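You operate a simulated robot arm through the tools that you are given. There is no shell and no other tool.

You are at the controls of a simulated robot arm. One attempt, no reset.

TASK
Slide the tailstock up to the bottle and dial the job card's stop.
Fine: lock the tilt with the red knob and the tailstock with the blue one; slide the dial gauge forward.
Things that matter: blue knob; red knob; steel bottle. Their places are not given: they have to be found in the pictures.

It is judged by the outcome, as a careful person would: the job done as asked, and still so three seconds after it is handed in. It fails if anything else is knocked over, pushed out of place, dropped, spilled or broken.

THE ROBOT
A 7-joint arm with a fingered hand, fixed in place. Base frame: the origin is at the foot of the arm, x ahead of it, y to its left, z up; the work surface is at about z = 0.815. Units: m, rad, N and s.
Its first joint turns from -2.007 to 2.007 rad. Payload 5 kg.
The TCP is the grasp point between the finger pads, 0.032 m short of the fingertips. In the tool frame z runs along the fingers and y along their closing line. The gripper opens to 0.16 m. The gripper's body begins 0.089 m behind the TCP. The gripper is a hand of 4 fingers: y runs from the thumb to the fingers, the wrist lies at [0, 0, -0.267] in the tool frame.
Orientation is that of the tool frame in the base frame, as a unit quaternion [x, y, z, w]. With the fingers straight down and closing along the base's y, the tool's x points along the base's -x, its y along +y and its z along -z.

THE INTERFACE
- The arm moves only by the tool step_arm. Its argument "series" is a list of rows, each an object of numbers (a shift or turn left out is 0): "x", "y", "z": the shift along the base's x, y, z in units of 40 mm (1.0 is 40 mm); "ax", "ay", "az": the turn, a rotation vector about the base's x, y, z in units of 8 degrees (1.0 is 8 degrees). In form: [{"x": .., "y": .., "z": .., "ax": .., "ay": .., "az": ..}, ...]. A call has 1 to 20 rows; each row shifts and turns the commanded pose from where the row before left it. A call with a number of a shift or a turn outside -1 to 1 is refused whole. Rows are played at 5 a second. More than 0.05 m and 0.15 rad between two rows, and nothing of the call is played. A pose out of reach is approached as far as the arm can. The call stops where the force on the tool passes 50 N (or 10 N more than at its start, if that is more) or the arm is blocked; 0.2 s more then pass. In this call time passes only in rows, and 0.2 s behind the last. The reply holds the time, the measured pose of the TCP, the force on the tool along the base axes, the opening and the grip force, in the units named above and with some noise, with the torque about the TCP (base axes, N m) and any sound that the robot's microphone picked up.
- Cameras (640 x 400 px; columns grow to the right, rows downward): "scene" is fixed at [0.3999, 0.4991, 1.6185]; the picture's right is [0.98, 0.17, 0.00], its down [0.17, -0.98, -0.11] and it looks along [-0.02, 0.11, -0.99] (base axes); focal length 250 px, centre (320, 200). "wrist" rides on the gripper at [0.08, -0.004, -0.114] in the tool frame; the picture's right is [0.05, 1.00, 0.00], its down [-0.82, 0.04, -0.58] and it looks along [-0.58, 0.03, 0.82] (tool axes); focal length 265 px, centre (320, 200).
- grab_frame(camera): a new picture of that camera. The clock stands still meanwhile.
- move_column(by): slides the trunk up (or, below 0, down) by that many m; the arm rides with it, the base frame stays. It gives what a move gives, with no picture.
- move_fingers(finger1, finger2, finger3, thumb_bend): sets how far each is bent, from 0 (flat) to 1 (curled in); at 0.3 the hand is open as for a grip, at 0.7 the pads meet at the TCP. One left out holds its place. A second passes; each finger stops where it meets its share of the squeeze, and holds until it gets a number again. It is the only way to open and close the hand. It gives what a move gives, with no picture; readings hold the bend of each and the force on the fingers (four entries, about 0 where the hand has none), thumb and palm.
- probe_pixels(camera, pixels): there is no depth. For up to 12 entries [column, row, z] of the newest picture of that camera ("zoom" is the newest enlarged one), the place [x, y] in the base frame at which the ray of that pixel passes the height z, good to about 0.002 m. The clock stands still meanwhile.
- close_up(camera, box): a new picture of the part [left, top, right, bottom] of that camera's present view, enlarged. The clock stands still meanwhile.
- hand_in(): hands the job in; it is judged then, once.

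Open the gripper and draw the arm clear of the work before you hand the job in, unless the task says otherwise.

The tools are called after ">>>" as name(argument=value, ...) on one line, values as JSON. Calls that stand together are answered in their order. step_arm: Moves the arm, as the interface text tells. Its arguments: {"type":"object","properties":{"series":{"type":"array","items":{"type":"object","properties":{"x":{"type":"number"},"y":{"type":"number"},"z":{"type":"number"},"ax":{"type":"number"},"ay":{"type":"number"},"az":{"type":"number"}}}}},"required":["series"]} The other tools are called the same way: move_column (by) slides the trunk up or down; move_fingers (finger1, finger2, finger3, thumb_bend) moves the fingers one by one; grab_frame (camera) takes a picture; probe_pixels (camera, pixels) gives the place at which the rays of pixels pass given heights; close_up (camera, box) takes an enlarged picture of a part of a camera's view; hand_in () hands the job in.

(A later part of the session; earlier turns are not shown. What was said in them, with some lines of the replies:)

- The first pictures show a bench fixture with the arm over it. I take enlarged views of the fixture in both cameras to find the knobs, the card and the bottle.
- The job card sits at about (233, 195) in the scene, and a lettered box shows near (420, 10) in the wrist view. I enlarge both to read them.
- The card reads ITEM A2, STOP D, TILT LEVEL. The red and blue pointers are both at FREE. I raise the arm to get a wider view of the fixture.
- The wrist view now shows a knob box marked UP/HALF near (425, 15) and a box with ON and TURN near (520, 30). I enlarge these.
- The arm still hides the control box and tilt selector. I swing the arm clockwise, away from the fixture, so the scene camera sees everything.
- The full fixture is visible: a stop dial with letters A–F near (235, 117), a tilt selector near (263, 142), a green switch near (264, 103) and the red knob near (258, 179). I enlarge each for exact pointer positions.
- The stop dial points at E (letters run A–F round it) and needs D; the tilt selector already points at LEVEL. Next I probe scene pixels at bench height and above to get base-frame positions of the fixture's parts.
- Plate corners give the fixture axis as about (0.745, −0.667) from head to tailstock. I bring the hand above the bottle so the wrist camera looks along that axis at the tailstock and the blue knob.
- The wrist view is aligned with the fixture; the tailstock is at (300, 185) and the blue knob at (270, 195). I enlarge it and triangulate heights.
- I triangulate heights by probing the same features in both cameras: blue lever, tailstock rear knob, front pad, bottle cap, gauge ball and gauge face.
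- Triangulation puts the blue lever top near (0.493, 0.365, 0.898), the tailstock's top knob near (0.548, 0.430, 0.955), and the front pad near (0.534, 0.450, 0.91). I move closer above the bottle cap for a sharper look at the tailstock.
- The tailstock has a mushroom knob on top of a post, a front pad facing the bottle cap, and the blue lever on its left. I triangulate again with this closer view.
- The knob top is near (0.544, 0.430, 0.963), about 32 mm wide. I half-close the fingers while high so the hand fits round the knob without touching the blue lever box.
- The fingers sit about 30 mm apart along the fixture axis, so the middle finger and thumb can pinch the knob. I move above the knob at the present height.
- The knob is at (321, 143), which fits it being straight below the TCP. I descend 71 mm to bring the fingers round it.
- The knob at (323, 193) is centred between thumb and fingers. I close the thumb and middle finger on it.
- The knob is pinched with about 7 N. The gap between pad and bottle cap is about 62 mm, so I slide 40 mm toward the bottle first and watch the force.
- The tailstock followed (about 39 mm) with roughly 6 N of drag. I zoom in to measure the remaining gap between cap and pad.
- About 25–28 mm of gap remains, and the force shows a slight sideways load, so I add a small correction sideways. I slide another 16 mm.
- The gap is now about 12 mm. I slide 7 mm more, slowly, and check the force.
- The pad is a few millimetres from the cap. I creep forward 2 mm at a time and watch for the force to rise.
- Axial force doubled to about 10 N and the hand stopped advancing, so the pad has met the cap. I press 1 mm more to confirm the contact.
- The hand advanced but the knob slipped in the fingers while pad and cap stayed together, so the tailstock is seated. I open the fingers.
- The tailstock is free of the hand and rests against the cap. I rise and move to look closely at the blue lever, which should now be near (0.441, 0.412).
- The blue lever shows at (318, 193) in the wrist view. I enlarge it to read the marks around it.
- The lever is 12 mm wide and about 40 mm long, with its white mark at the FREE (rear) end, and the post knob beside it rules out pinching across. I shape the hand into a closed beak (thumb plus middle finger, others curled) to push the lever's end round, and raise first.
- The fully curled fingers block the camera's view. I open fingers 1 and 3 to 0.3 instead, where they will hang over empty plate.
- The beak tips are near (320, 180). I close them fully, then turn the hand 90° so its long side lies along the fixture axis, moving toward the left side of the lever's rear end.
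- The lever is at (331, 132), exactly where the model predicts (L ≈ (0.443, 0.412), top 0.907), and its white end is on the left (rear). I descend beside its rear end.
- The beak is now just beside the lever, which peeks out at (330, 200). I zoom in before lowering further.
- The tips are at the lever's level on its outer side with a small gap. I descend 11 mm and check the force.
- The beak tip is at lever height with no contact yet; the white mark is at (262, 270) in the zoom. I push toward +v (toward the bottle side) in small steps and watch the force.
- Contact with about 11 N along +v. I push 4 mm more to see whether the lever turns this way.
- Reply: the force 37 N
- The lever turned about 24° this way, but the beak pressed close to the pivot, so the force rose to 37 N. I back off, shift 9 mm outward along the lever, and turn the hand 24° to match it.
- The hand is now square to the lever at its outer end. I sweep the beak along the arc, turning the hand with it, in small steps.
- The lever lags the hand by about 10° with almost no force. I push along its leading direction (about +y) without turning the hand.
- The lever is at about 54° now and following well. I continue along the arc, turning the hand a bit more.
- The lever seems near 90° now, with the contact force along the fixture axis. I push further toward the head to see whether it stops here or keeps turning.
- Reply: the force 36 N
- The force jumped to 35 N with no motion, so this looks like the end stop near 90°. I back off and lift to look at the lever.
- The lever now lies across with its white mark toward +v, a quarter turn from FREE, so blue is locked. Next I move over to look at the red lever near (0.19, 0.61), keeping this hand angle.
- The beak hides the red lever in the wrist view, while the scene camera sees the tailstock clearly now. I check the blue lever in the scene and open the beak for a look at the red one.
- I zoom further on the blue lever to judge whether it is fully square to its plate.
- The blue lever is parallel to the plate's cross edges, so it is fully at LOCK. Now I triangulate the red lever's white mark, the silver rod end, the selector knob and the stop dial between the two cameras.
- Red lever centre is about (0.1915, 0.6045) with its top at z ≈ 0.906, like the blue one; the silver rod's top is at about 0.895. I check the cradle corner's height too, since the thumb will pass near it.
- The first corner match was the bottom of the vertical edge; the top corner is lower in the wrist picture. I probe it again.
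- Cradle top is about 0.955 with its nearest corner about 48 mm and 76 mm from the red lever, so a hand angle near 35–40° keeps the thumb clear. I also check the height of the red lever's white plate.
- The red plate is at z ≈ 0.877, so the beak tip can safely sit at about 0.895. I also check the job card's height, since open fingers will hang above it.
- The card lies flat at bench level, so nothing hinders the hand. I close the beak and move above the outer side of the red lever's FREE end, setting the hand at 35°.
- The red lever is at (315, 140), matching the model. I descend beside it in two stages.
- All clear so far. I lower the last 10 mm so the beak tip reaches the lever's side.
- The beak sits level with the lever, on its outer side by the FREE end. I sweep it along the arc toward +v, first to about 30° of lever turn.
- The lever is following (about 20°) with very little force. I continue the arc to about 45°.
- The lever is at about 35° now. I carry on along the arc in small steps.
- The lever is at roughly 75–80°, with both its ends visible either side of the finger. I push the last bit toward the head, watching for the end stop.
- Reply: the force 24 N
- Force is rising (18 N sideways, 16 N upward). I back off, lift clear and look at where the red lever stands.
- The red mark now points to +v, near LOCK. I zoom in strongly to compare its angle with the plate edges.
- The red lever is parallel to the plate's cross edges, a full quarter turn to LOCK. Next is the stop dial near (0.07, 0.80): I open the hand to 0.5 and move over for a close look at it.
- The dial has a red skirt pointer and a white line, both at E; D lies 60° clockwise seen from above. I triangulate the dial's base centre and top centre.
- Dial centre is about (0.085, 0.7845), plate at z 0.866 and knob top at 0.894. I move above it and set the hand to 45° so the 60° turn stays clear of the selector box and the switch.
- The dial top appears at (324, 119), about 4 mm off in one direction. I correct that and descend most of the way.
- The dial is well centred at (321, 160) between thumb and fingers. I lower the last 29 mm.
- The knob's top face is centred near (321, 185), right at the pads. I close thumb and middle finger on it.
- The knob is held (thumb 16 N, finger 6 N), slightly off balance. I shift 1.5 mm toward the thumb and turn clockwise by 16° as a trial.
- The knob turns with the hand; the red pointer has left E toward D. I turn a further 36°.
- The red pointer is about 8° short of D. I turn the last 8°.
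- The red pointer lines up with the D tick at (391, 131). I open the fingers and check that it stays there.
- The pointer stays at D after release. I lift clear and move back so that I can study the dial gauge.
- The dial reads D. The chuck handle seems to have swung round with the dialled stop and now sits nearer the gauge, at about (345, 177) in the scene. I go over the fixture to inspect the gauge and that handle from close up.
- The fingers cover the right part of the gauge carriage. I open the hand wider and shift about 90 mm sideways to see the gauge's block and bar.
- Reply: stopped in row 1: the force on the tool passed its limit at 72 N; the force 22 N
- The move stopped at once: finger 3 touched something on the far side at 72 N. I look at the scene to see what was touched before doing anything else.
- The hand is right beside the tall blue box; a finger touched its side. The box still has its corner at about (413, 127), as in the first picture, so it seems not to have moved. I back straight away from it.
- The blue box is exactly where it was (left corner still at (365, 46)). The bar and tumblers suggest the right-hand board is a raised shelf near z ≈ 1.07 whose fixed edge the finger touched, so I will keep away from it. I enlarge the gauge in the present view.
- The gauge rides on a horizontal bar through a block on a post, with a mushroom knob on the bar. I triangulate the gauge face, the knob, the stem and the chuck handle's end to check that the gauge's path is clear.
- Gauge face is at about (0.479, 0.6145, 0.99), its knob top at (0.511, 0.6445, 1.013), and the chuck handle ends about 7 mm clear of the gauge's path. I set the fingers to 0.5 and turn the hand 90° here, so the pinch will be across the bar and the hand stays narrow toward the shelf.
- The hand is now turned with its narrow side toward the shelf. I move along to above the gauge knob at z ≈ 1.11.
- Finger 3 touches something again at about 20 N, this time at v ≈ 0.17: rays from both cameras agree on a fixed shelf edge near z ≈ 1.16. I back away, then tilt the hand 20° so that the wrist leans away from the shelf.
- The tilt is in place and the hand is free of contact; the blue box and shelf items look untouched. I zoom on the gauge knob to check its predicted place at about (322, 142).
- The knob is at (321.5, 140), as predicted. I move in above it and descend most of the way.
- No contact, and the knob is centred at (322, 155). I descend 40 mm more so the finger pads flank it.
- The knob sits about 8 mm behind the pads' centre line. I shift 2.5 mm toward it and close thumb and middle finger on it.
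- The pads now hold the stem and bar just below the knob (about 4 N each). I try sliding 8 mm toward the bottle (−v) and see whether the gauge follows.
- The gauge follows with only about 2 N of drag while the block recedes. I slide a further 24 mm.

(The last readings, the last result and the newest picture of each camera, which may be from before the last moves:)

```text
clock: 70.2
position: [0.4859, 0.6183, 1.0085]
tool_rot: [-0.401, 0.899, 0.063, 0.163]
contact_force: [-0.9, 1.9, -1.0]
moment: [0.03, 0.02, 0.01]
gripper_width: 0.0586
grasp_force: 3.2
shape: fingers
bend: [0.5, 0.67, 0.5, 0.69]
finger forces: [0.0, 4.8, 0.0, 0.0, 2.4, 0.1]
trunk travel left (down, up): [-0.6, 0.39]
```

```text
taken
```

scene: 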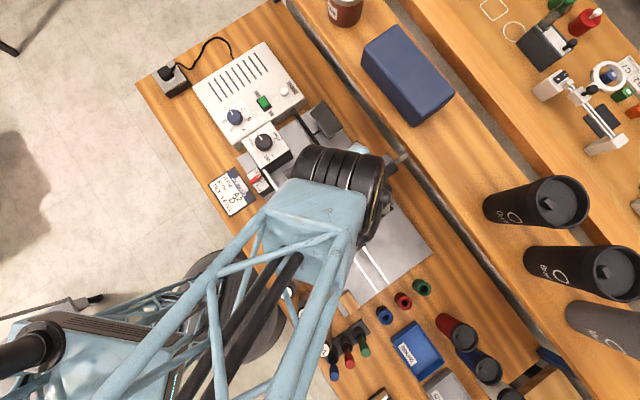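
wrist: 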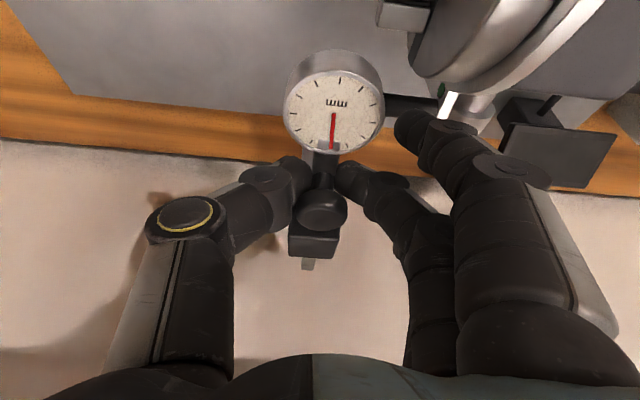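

The gauge still moves with the hand, with a small sideways load, so I steer slightly toward −u. I slide another 24 mm.

>>> step_arm(series=[{"x": -0.112, "y": -0.101}, {"x": -0.112, "y": -0.101}, {"x": -0.112, "y": -0.101}, {"x": -0.112, "y": -0.101}, {}])

>>> grab_frame(camera="wrist")

>>> grab_frame(camera="scene")

```text
clock: 71.4
position: [0.469, 0.6011, 1.0088]
tool_rot: [-0.401, 0.899, 0.062, 0.164]
contact_force: [6.6, 5.4, 3.0]
moment: [0.4, -0.04, -0.43]
gripper_width: 0.0591
grasp_force: 8.7
shape: fingers
bend: [0.5, 0.67, 0.5, 0.69]
finger forces: [9.9, 2.6, 0.0, 0.0, 4.5, 0.0]
trunk travel left (down, up): [-0.6, 0.39]
```

```text
taken
```

wrist: 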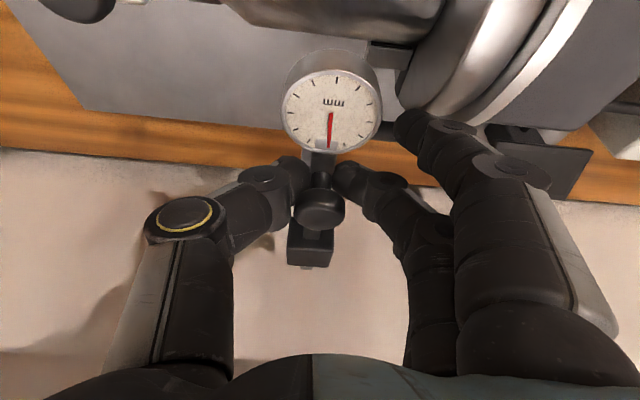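

```text
taken
```

scene: 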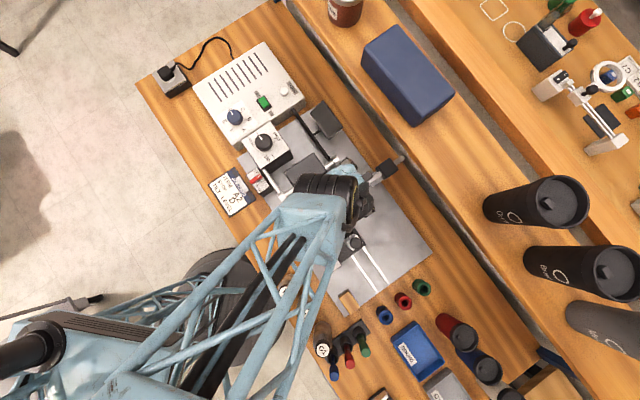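

Finger 1 has met the chuck's rim (10 N), so I stop here. I open thumb and middle finger, back off slightly and lift to re-plan the last part.

>>> move_fingers(finger2=0.5, thumb_bend=0.5)

>>> step_arm(series=[{"x": 0.08, "y": 0.09}, {"z": 0.7}, {"z": 0.9}, {"z": 0.9}])

>>> grab_frame(camera="wrist")

>>> grab_frame(camera="scene")

```text
clock: 72.4
position: [0.469, 0.6038, 1.0094]
tool_rot: [-0.401, 0.899, 0.062, 0.164]
contact_force: [8.2, 9.3, 8.7]
moment: [0.64, 0.03, -0.63]
gripper_width: 0.0906
grasp_force: 7.9
shape: fingers
bend: [0.5, 0.5, 0.5, 0.5]
finger forces: [14.6, 0.1, 0.0, 0.1, 0.0, 0.1]
trunk travel left (down, up): [-0.6, 0.39]
```

```text
clock: 73.4
position: [0.4704, 0.605, 1.1096]
tool_rot: [-0.402, 0.899, 0.062, 0.163]
contact_force: [0.4, -1.2, 1.5]
moment: [0.03, 0.0, 0.0]
gripper_width: 0.091
grasp_force: 0.1
shape: fingers
bend: [0.5, 0.5, 0.5, 0.5]
finger forces: [0.0, 0.0, 0.1, 0.0, 0.0, 0.0]
trunk travel left (down, up): [-0.6, 0.39]
```

```text
taken
```

wrist: 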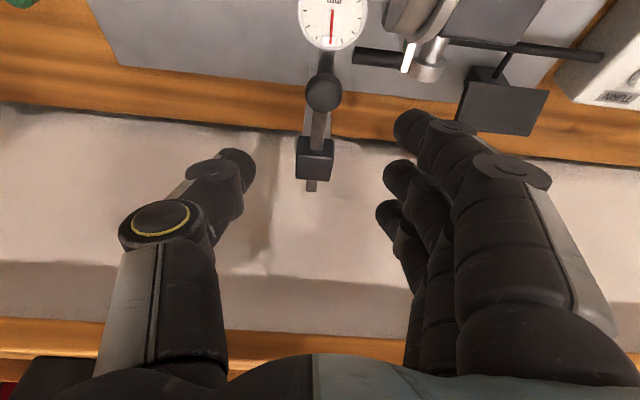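

```text
taken
```

scene: 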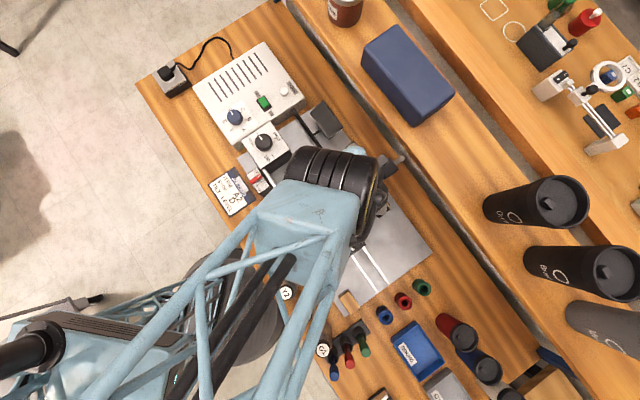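

The gauge has come forward about 55 mm (its knob is now at (322, 95), well clear of the block) and the chuck handle looks unchanged. I move inward, undo the tilt and turn the hand back to look along the fixture axis.

>>> step_arm(series=[{"x": -0.5, "y": -0.56, "z": 0.3}, {"x": -0.5, "y": -0.56}, {"ax": -0.466, "ay": 0.417}, {"ax": -0.466, "ay": 0.417}, {"ax": -0.466, "ay": 0.417}, {"ax": -0.466, "ay": 0.417}])

>>> step_arm(series=[{"az": -0.9375, "x": -0.12, "y": 0.16}, {"az": -0.9375, "x": -0.12, "y": 0.16}, {"az": -0.9375, "x": -0.12, "y": 0.16}, {"az": -0.9375, "x": -0.12, "y": 0.16}, {"az": -0.9375, "x": -0.12, "y": 0.16}, {"az": -0.9375, "x": -0.12, "y": 0.16}, {"az": -0.9375, "x": -0.12, "y": 0.16}, {"az": -0.9375, "x": -0.12, "y": 0.16}, {"az": -0.9375, "x": -0.12, "y": 0.16}, {"az": -0.9375, "x": -0.12, "y": 0.16}, {"az": -0.9375, "x": -0.12, "y": 0.16}, {"az": -0.9375, "x": -0.12, "y": 0.16}])

>>> grab_frame(camera="wrist")

```text
clock: 74.8
position: [0.4316, 0.5618, 1.1209]
tool_rot: [-0.409, 0.912, -0.008, 0.004]
contact_force: [-0.2, 0.3, 0.0]
moment: [0.0, -0.01, 0.03]
gripper_width: 0.0908
grasp_force: 0.0
shape: fingers
bend: [0.5, 0.5, 0.5, 0.5]
finger forces: [0.0, 0.0, 0.0, 0.0, 0.0, 0.0]
trunk travel left (down, up): [-0.6, 0.39]
```

```text
clock: 77.4
position: [0.3738, 0.6385, 1.1207]
tool_rot: [0.357, 0.934, -0.01, -0.003]
contact_force: [-0.5, -0.1, -0.8]
moment: [0.0, 0.0, -0.01]
gripper_width: 0.0907
grasp_force: 0.1
shape: fingers
bend: [0.5, 0.5, 0.5, 0.5]
finger forces: [0.0, 0.0, 0.0, 0.0, 0.0, 0.0]
trunk travel left (down, up): [-0.6, 0.39]
```

```text
taken
```

wrist: 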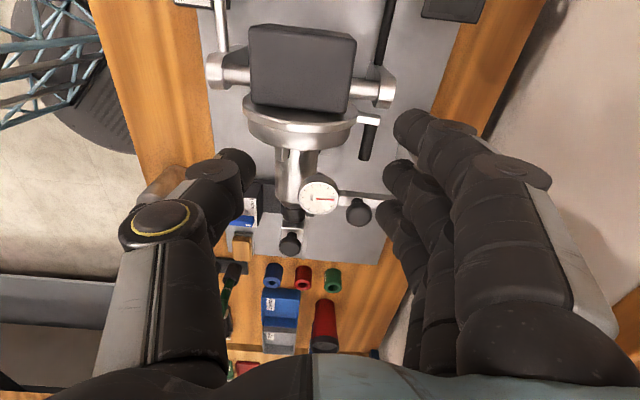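

>>> close_up(camera="wrist", box=[230, 80, 410, 270])

>>> close_up(camera="scene", box=[300, 140, 420, 260])

```text
2.11 times, centred on (320, 175) of wrist
```

zoom: 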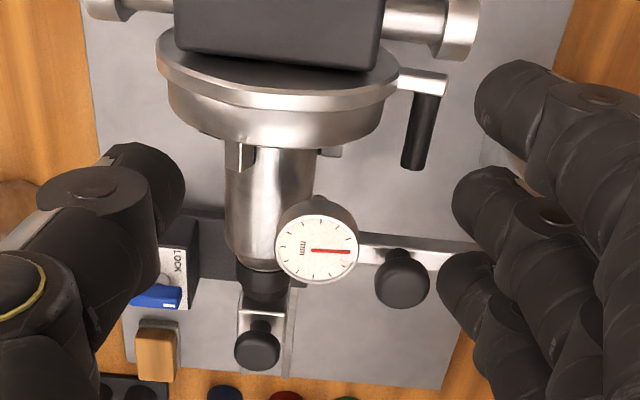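

```text
3.33 times, centred on (360, 200) of scene
```

zoom: 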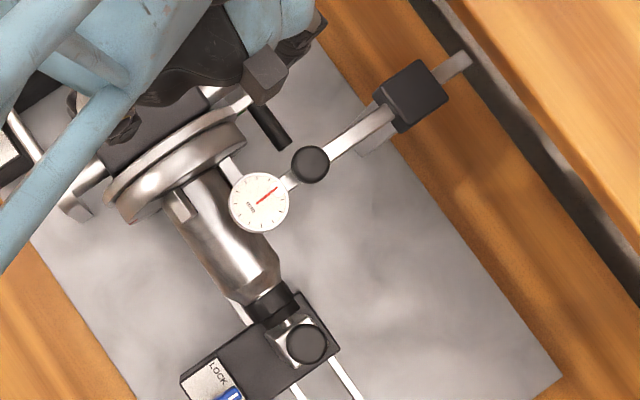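

The gauge is now over the bottle's near edge, with about 25 mm of bar left behind the block. I triangulate gauge and knob at their new places.

>>> probe_pixels(camera="wrist", pixels=[[318.6, 197.7, 0.98], [318.6, 197.7, 1.0], [358.9, 213.9, 1.0], [358.9, 213.9, 1.02], [383, 155, 0.92], [383, 155, 0.94]])

>>> probe_pixels(camera="scene", pixels=[[342, 200.6, 0.98], [342, 200.6, 1.0], [357, 188.9, 1.0], [357, 188.9, 1.02], [347.5, 183, 0.92], [347.5, 183, 0.94]])

```text
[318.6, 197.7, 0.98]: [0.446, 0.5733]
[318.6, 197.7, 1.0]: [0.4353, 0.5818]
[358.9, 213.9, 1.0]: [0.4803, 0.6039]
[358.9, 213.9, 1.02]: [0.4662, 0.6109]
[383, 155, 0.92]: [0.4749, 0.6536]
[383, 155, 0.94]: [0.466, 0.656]
```

```text
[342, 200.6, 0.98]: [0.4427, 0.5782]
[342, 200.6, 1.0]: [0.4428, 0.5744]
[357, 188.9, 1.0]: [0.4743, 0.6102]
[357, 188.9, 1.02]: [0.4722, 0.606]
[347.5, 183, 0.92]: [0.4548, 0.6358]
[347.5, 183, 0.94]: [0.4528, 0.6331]
```

Gauge is at v ≈ 39 mm from the bottle axis and its knob at (0.473, 0.607), z 1.011. With the hand in this orientation the middle finger can push the knob from behind; I open the thumb wide and move above.

>>> move_fingers(thumb_bend=0.3)

>>> step_arm(series=[{"x": 0.72, "y": -0.386}, {"x": 0.72, "y": -0.386}, {"x": 0.71, "y": -0.388}])

>>> grab_frame(camera="wrist")

```text
clock: 78.4
position: [0.3742, 0.6376, 1.1192]
tool_rot: [0.357, 0.934, -0.009, -0.003]
contact_force: [-0.8, 0.0, 0.0]
moment: [-0.01, 0.0, 0.0]
gripper_width: 0.1304
grasp_force: 0.1
shape: fingers
bend: [0.5, 0.5, 0.5, 0.3]
finger forces: [0.0, 0.0, 0.0, 0.0, 0.0, 0.0]
trunk travel left (down, up): [-0.6, 0.39]
```

```text
clock: 79.2
position: [0.4616, 0.5917, 1.1199]
tool_rot: [0.356, 0.935, -0.01, -0.003]
contact_force: [0.3, -0.7, 0.9]
moment: [-0.01, 0.03, 0.0]
gripper_width: 0.1304
grasp_force: 0.1
shape: fingers
bend: [0.5, 0.5, 0.5, 0.3]
finger forces: [0.1, 0.1, 0.0, 0.0, 0.0, 0.0]
trunk travel left (down, up): [-0.6, 0.39]
```

```text
taken
```

wrist: 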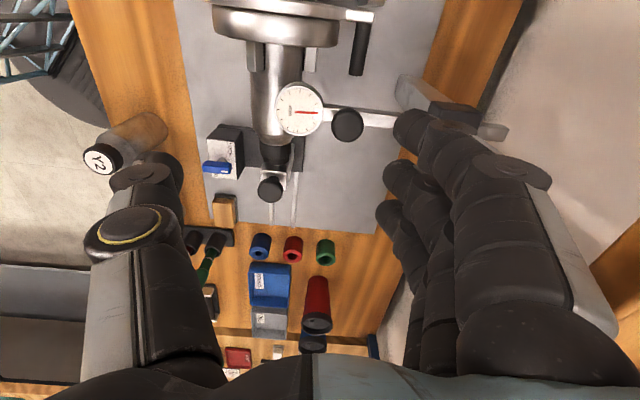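

The knob is at (347, 125) and the middle finger will come down about 7 mm behind it. I add 3 mm of margin and descend to the knob's height.

>>> step_arm(series=[{"x": 0.05, "y": 0.056, "z": -0.6}, {"z": -0.6}, {"z": -0.6}])

>>> grab_frame(camera="wrist")

```text
clock: 80.0
position: [0.462, 0.5939, 1.0486]
tool_rot: [0.355, 0.935, -0.011, -0.003]
contact_force: [-0.7, 0.6, 0.2]
moment: [-0.01, 0.01, -0.01]
gripper_width: 0.1309
grasp_force: 0.1
shape: fingers
bend: [0.5, 0.5, 0.5, 0.3]
finger forces: [0.1, 0.0, 0.1, 0.0, 0.1, 0.1]
trunk travel left (down, up): [-0.6, 0.39]
```

```text
taken
```

wrist: 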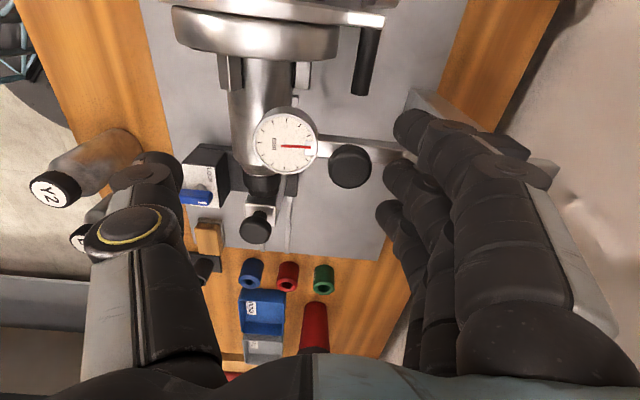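

Finger 2 hangs just behind the knob. I lower the last 28 mm slowly, checking for touch with the bar.

>>> step_arm(series=[{"z": -0.25}, {"z": -0.25}, {"z": -0.2}])

>>> close_up(camera="wrist", box=[220, 80, 460, 270])

```text
clock: 80.8
position: [0.4623, 0.5952, 1.0272]
tool_rot: [0.355, 0.935, -0.005, -0.002]
contact_force: [0.6, 0.8, 46.7]
moment: [1.86, -1.65, -0.03]
gripper_width: 0.1305
grasp_force: 23.6
shape: fingers
bend: [0.5, 0.62, 0.5, 0.3]
finger forces: [0.1, 46.9, 0.1, 0.0, 0.0, 0.0]
trunk travel left (down, up): [-0.6, 0.39]
```

```text
2.11 times, centred on (340, 175) of wrist
```

zoom: 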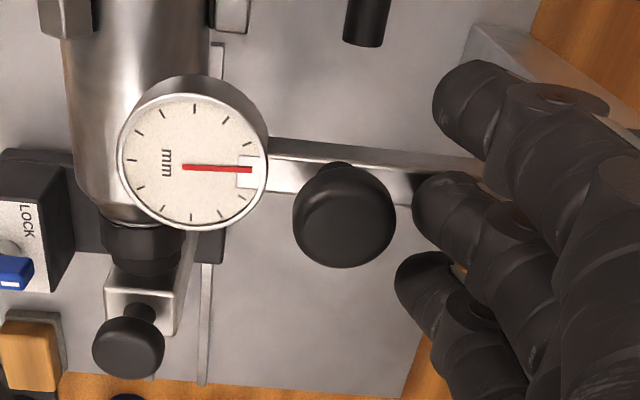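

Finger 2 came down on the bar (47 N up). I raise at once by about 12 mm and restore the finger's bend.

>>> step_arm(series=[{"z": 0.3}])

>>> move_fingers(finger2=0.5)

>>> close_up(camera="wrist", box=[220, 80, 460, 270])

```text
clock: 81.2
position: [0.4594, 0.5917, 1.0301]
tool_rot: [0.355, 0.935, -0.011, -0.003]
contact_force: [-3.5, 0.4, 6.9]
moment: [0.31, -0.14, 0.13]
gripper_width: 0.1303
grasp_force: 3.1
shape: fingers
bend: [0.5, 0.52, 0.5, 0.3]
finger forces: [0.0, 6.9, 0.0, 0.0, 0.0, 0.1]
trunk travel left (down, up): [-0.6, 0.39]
```

```text
clock: 82.2
position: [0.4612, 0.5938, 1.0325]
tool_rot: [0.356, 0.934, -0.01, -0.003]
contact_force: [0.7, 0.7, -0.7]
moment: [-0.02, -0.01, 0.01]
gripper_width: 0.1306
grasp_force: 0.0
shape: fingers
bend: [0.5, 0.5, 0.5, 0.3]
finger forces: [0.0, 0.1, 0.0, 0.1, 0.1, 0.0]
trunk travel left (down, up): [-0.6, 0.39]
```

```text
2.11 times, centred on (340, 175) of wrist
```

zoom: 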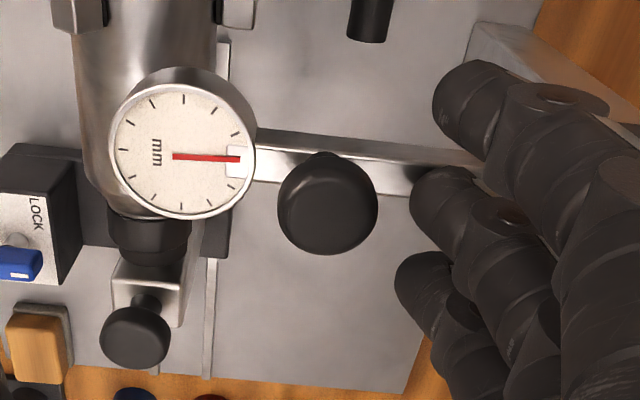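

The finger is now free, about 2 mm above the bar and right behind the knob. I push toward the bottle (−v) in 5 mm steps.

>>> step_arm(series=[{"x": -0.085, "y": -0.09}, {"x": -0.085, "y": -0.09}, {"x": -0.085, "y": -0.09}, {}])

>>> close_up(camera="wrist", box=[220, 80, 460, 270])

```text
clock: 83.2
position: [0.4524, 0.5815, 1.033]
tool_rot: [0.356, 0.935, -0.01, -0.002]
contact_force: [1.2, 1.6, 0.6]
moment: [0.02, -0.01, 0.02]
gripper_width: 0.1305
grasp_force: 0.3
shape: fingers
bend: [0.5, 0.49, 0.5, 0.3]
finger forces: [0.0, 0.8, 0.0, 0.1, 0.1, 0.1]
trunk travel left (down, up): [-0.6, 0.39]
```

```text
2.11 times, centred on (340, 175) of wrist
```

zoom: 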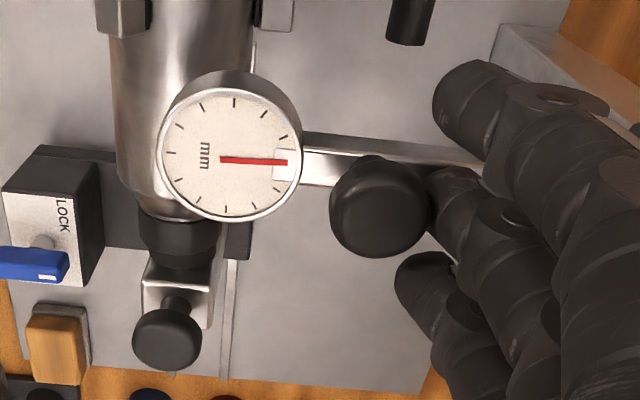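

Finger 2 has met the back of the knob with about 2 N. I push 16 mm further.

>>> step_arm(series=[{"x": -0.07, "y": -0.072}, {"x": -0.07, "y": -0.072}, {"x": -0.07, "y": -0.072}, {"x": -0.07, "y": -0.072}, {}])

>>> close_up(camera="wrist", box=[220, 80, 460, 270])

```text
clock: 84.4
position: [0.4386, 0.5715, 1.0336]
tool_rot: [0.356, 0.934, -0.011, -0.002]
contact_force: [1.8, 2.6, 0.7]
moment: [-0.01, -0.06, -0.04]
gripper_width: 0.1304
grasp_force: 0.4
shape: fingers
bend: [0.5, 0.48, 0.5, 0.3]
finger forces: [0.0, 1.7, 0.0, 0.1, 0.1, 0.0]
trunk travel left (down, up): [-0.6, 0.39]
```

```text
2.11 times, centred on (340, 175) of wrist
```

zoom: 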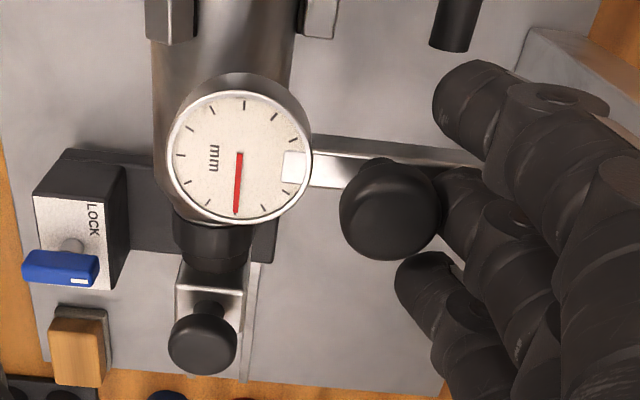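

The needle has swung a quarter turn, so the stem is now riding on the bottle. I keep sliding gently to find the forward stop.

>>> step_arm(series=[{"x": -0.07, "y": -0.072}, {"x": -0.07, "y": -0.072}, {}])

>>> close_up(camera="wrist", box=[220, 80, 460, 270])

```text
clock: 85.2
position: [0.4346, 0.5656, 1.0333]
tool_rot: [0.356, 0.934, -0.01, -0.002]
contact_force: [-0.3, 0.5, -0.8]
moment: [0.02, -0.01, 0.01]
gripper_width: 0.1309
grasp_force: 0.0
shape: fingers
bend: [0.5, 0.5, 0.5, 0.3]
finger forces: [0.1, 0.2, 0.1, 0.0, 0.0, 0.1]
trunk travel left (down, up): [-0.6, 0.39]
```

```text
2.11 times, centred on (340, 175) of wrist
```

zoom: 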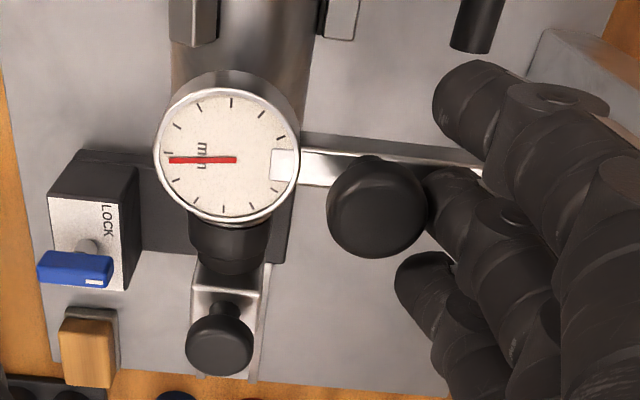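

The needle has now swung half a turn and the gauge sits over the bottle's centre line. I push a little more to see whether it has reached its forward stop.

>>> step_arm(series=[{"x": -0.07, "y": -0.072}, {"x": -0.07, "y": -0.072}, {}])

>>> close_up(camera="wrist", box=[220, 80, 460, 270])

```text
clock: 86.0
position: [0.4282, 0.5604, 1.032]
tool_rot: [0.356, 0.934, -0.01, -0.003]
contact_force: [3.8, 3.9, 0.0]
moment: [0.06, -0.08, -0.05]
gripper_width: 0.1306
grasp_force: 1.7
shape: fingers
bend: [0.5, 0.47, 0.5, 0.3]
finger forces: [0.0, 4.1, 0.0, 0.0, 0.1, 0.0]
trunk travel left (down, up): [-0.6, 0.39]
```

```text
2.11 times, centred on (340, 175) of wrist
```

zoom: 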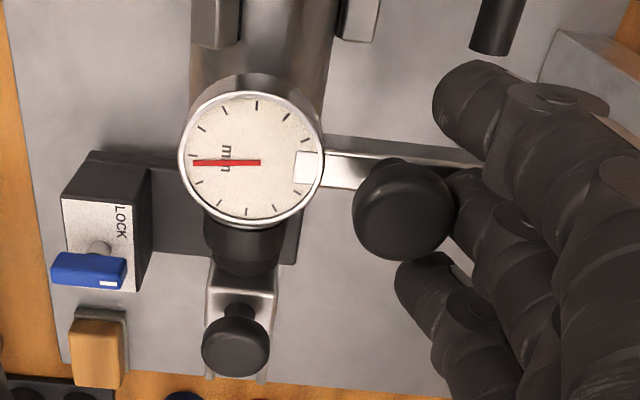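

The gauge stayed put relative to the bottle while the force rose to about 5 N, so it seems to be at its stop. I press 4 mm more to confirm.

>>> step_arm(series=[{"x": -0.07, "y": -0.072}, {}])

>>> close_up(camera="wrist", box=[220, 80, 460, 270])

```text
clock: 86.6
position: [0.425, 0.5564, 1.0329]
tool_rot: [0.355, 0.935, -0.01, -0.003]
contact_force: [5.1, 4.1, 0.0]
moment: [0.14, -0.12, -0.09]
gripper_width: 0.1306
grasp_force: 3.1
shape: fingers
bend: [0.5, 0.45, 0.5, 0.3]
finger forces: [0.1, 5.9, 0.1, 0.0, 0.0, 0.0]
trunk travel left (down, up): [-0.6, 0.39]
```

```text
2.11 times, centred on (340, 175) of wrist
```

zoom: 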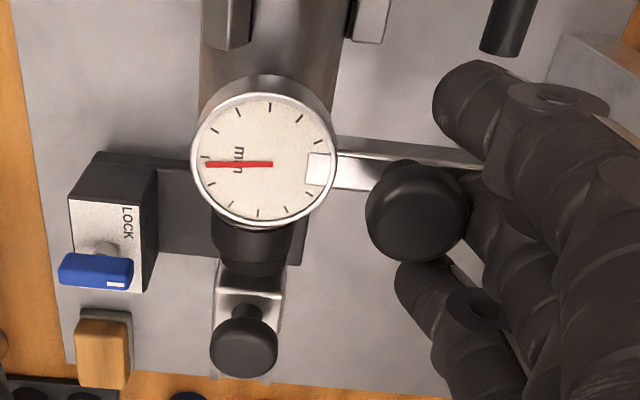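

The gauge holds still with the force rising, so it is at its forward stop with the needle steady. I back the finger off the knob and lift straight up.

>>> step_arm(series=[{"x": 0.1, "y": 0.11}, {"x": 0.1, "y": 0.11}, {"x": 0.1, "y": 0.11}, {"z": 0.8}, {"z": 0.8}, {"z": 0.8}, {"x": -0.6, "y": -0.5}, {"x": -0.6, "y": -0.5}, {"x": -0.6, "y": -0.5}])

>>> grab_frame(camera="wrist")

>>> grab_frame(camera="scene")

```text
clock: 88.6
position: [0.3651, 0.5106, 1.1299]
tool_rot: [0.355, 0.935, -0.009, -0.002]
contact_force: [0.4, 0.8, 0.6]
moment: [0.04, -0.01, 0.02]
gripper_width: 0.1306
grasp_force: 0.1
shape: fingers
bend: [0.5, 0.5, 0.5, 0.3]
finger forces: [0.1, 0.0, 0.0, 0.0, 0.0, 0.0]
trunk travel left (down, up): [-0.6, 0.39]
```

```text
taken
```

wrist: 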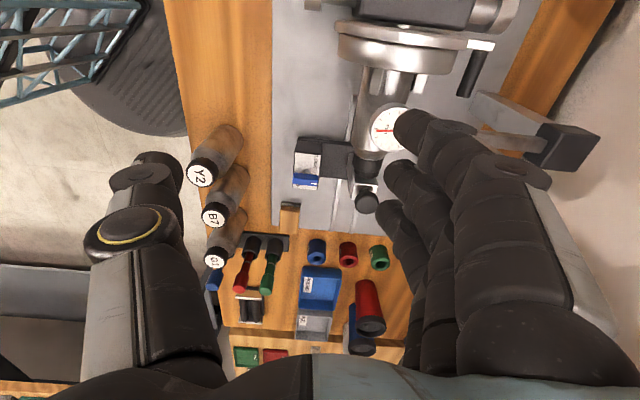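

```text
taken
```

scene: 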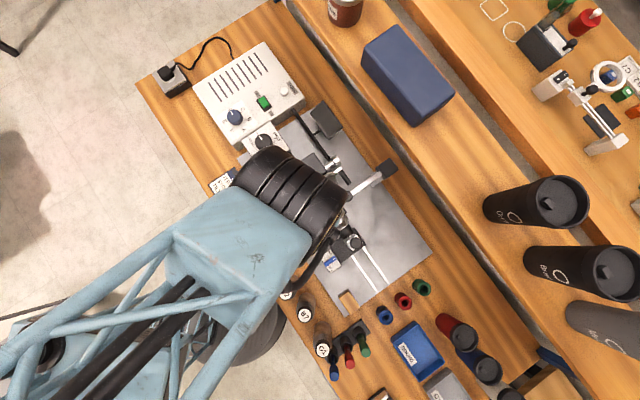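

All parts are set; now I draw the arm up and away so the scene camera can see the whole fixture for a final check.

>>> step_arm(series=[{"z": 0.8}, {"z": 0.8}, {"x": 0.58, "y": -0.74, "z": 0.2}, {"x": 0.58, "y": -0.74, "z": 0.2}, {"x": 0.58, "y": -0.74, "z": 0.2}, {"x": 0.58, "y": -0.74, "z": 0.2}, {"x": 0.58, "y": -0.74, "z": 0.2}, {"x": 0.58, "y": -0.74, "z": 0.2}, {"x": 0.58, "y": -0.74, "z": 0.2}, {"x": 0.58, "y": -0.74, "z": 0.2}, {"x": 0.58, "y": -0.74, "z": 0.2}, {"x": 0.58, "y": -0.74}])

>>> move_fingers(finger1=0.3, finger2=0.3, finger3=0.3, thumb_bend=0.3)

>>> grab_frame(camera="scene")

>>> close_up(camera="scene", box=[280, 140, 420, 290])

>>> close_up(camera="scene", box=[200, 90, 340, 220])

```text
clock: 91.2
position: [0.5974, 0.2123, 1.2642]
tool_rot: [0.356, 0.934, -0.009, -0.004]
contact_force: [-0.3, -0.2, -0.2]
moment: [-0.01, -0.01, -0.01]
gripper_width: 0.1306
grasp_force: 0.0
shape: fingers
bend: [0.5, 0.5, 0.5, 0.3]
finger forces: [0.1, 0.0, 0.0, 0.1, 0.0, 0.0]
trunk travel left (down, up): [-0.6, 0.39]
```

```text
clock: 92.2
position: [0.5975, 0.2112, 1.2637]
tool_rot: [0.356, 0.935, -0.011, -0.002]
contact_force: [0.1, 0.5, 0.5]
moment: [0.03, -0.01, -0.02]
gripper_width: 0.17
grasp_force: 0.0
shape: fingers
bend: [0.3, 0.3, 0.3, 0.3]
finger forces: [0.1, 0.1, 0.1, 0.1, 0.0, 0.0]
trunk travel left (down, up): [-0.6, 0.39]
```

```text
taken
```

scene: 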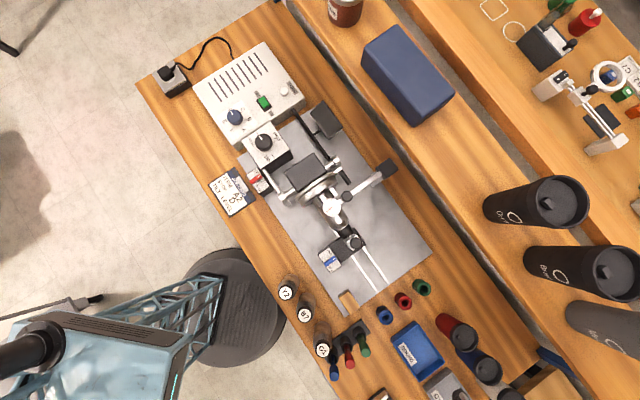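

```text
2.67 times, centred on (350, 215) of scene
```

zoom: 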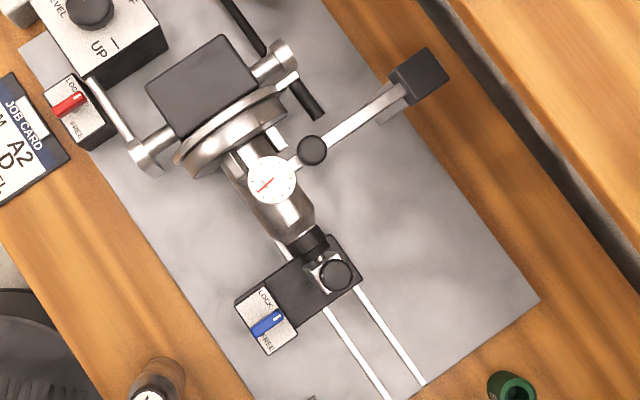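

```text
3.08 times, centred on (270, 155) of scene
```

zoom: 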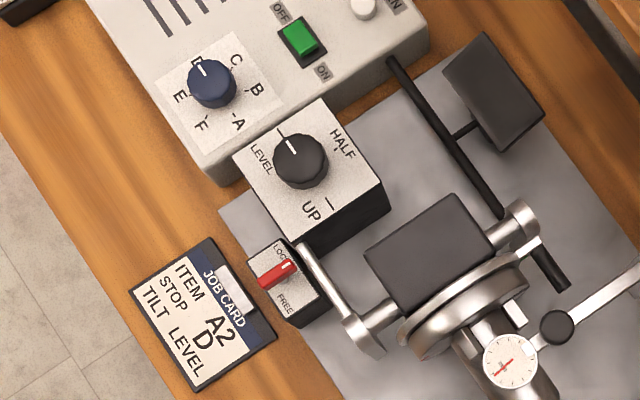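

The gauge is fully forward, red and blue are at LOCK, and the dial is at D. I zoom once more on the tailstock's contact with the cap and on each knob.

>>> close_up(camera="scene", box=[320, 200, 375, 255])

>>> close_up(camera="scene", box=[312, 240, 352, 280])

>>> close_up(camera="scene", box=[240, 160, 280, 196])

>>> close_up(camera="scene", box=[215, 98, 257, 136])

>>> close_up(camera="scene", box=[300, 150, 400, 230])

```text
7.27 times, centred on (348, 228) of scene
```

zoom: 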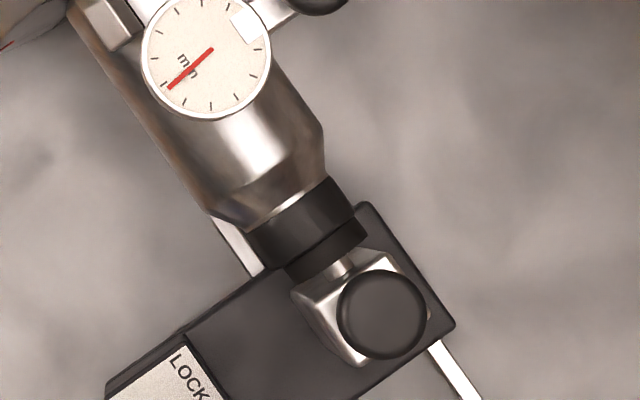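

```text
10.00 times, centred on (332, 260) of scene
```

zoom: 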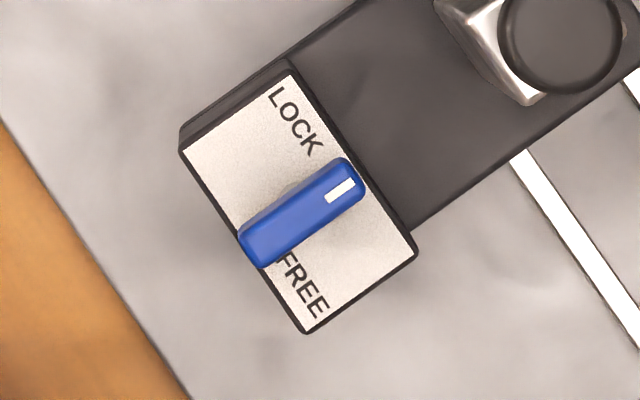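

```text
11.11 times, centred on (260, 178) of scene
```

zoom: 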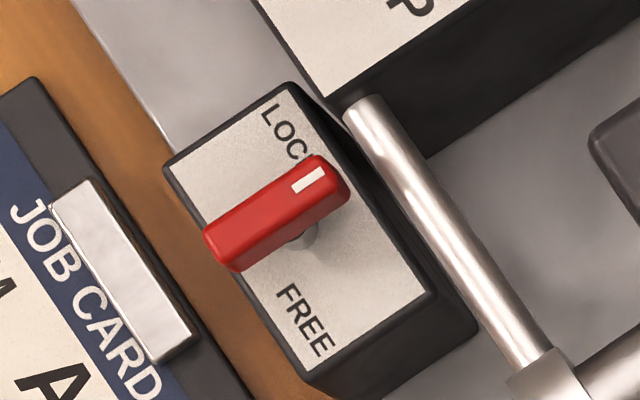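

```text
10.53 times, centred on (236, 117) of scene
```

zoom: 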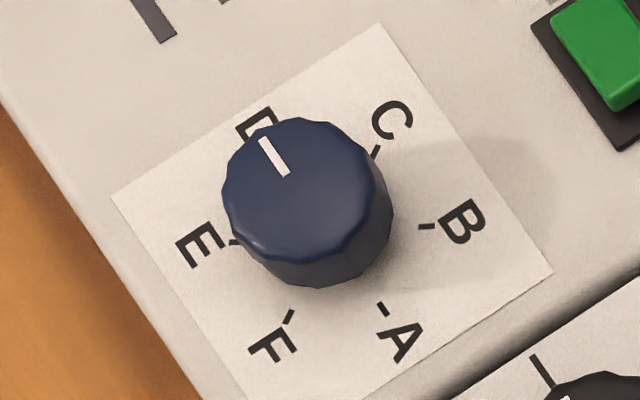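

```text
5.00 times, centred on (350, 190) of scene
```

zoom: 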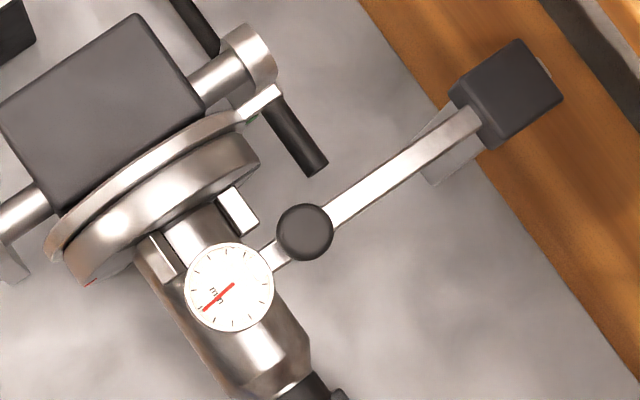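

Everything matches the card. I take one last closer look at the small green and red marks on the chuck plate before handing in.

>>> close_up(camera="scene", box=[300, 150, 360, 215])

>>> close_up(camera="scene", box=[240, 85, 310, 135])

```text
6.15 times, centred on (330, 182) of scene
```

zoom: 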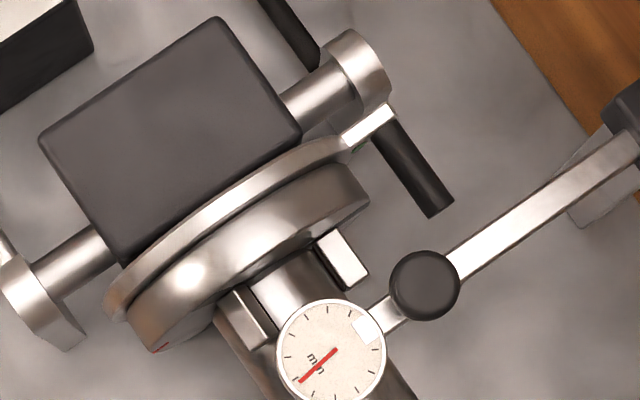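

```text
8.00 times, centred on (275, 110) of scene
```

zoom: 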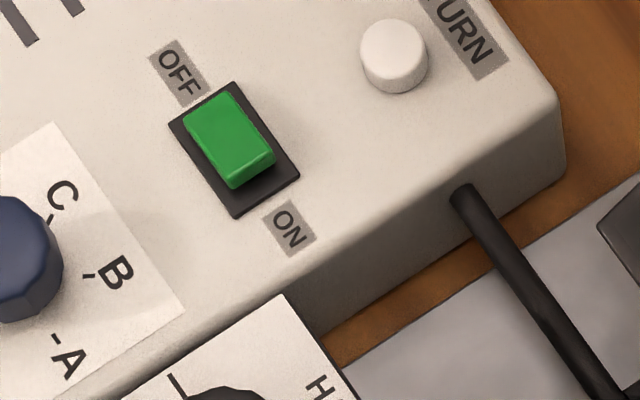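

The tailstock pad rests on the bottle cap and the blue and red levers are both at LOCK. The tilt selector is at LEVEL, the dial is at D and the gauge is fully forward with its stem on the bottle. The hand is open and clear, so I hand in.

>>> hand_in()

```text
The job is handed in.
```

I finished the job and handed it in; I haven't seen the judge's result.

- **Tailstock:** it is slid up the rails until its pad rests on the bottle cap. The blue knob is turned a quarter turn to LOCK.
- **Stop:** the dial is turned from E to D, which is the stop on the job card. The chuck handle swung round to a new position when I dialled it. I did not press TURN or touch the green switch.
- **Tilt:** the selector was already at LEVEL, as the card asks. The red knob is turned a quarter turn to LOCK.
- **Dial gauge:** it is slid forward to its stop over the bottle, and the needle moved half a turn as the stem came onto it.

There were four unplanned contacts along the way:

- **Raised board behind the bench:** a finger hit something there twice, once peaking at 72 N. I believe it was the fixed edge of that board. The blue box on it did not move.
- **Chuck rim:** a finger pushed on it with about 15 N. The chuck handle is still where it was before that push.
- **Gauge bar:** a finger came down on it with about 47 N.

In the last pictures nothing else looked displaced. The hand is open and clear of the work.
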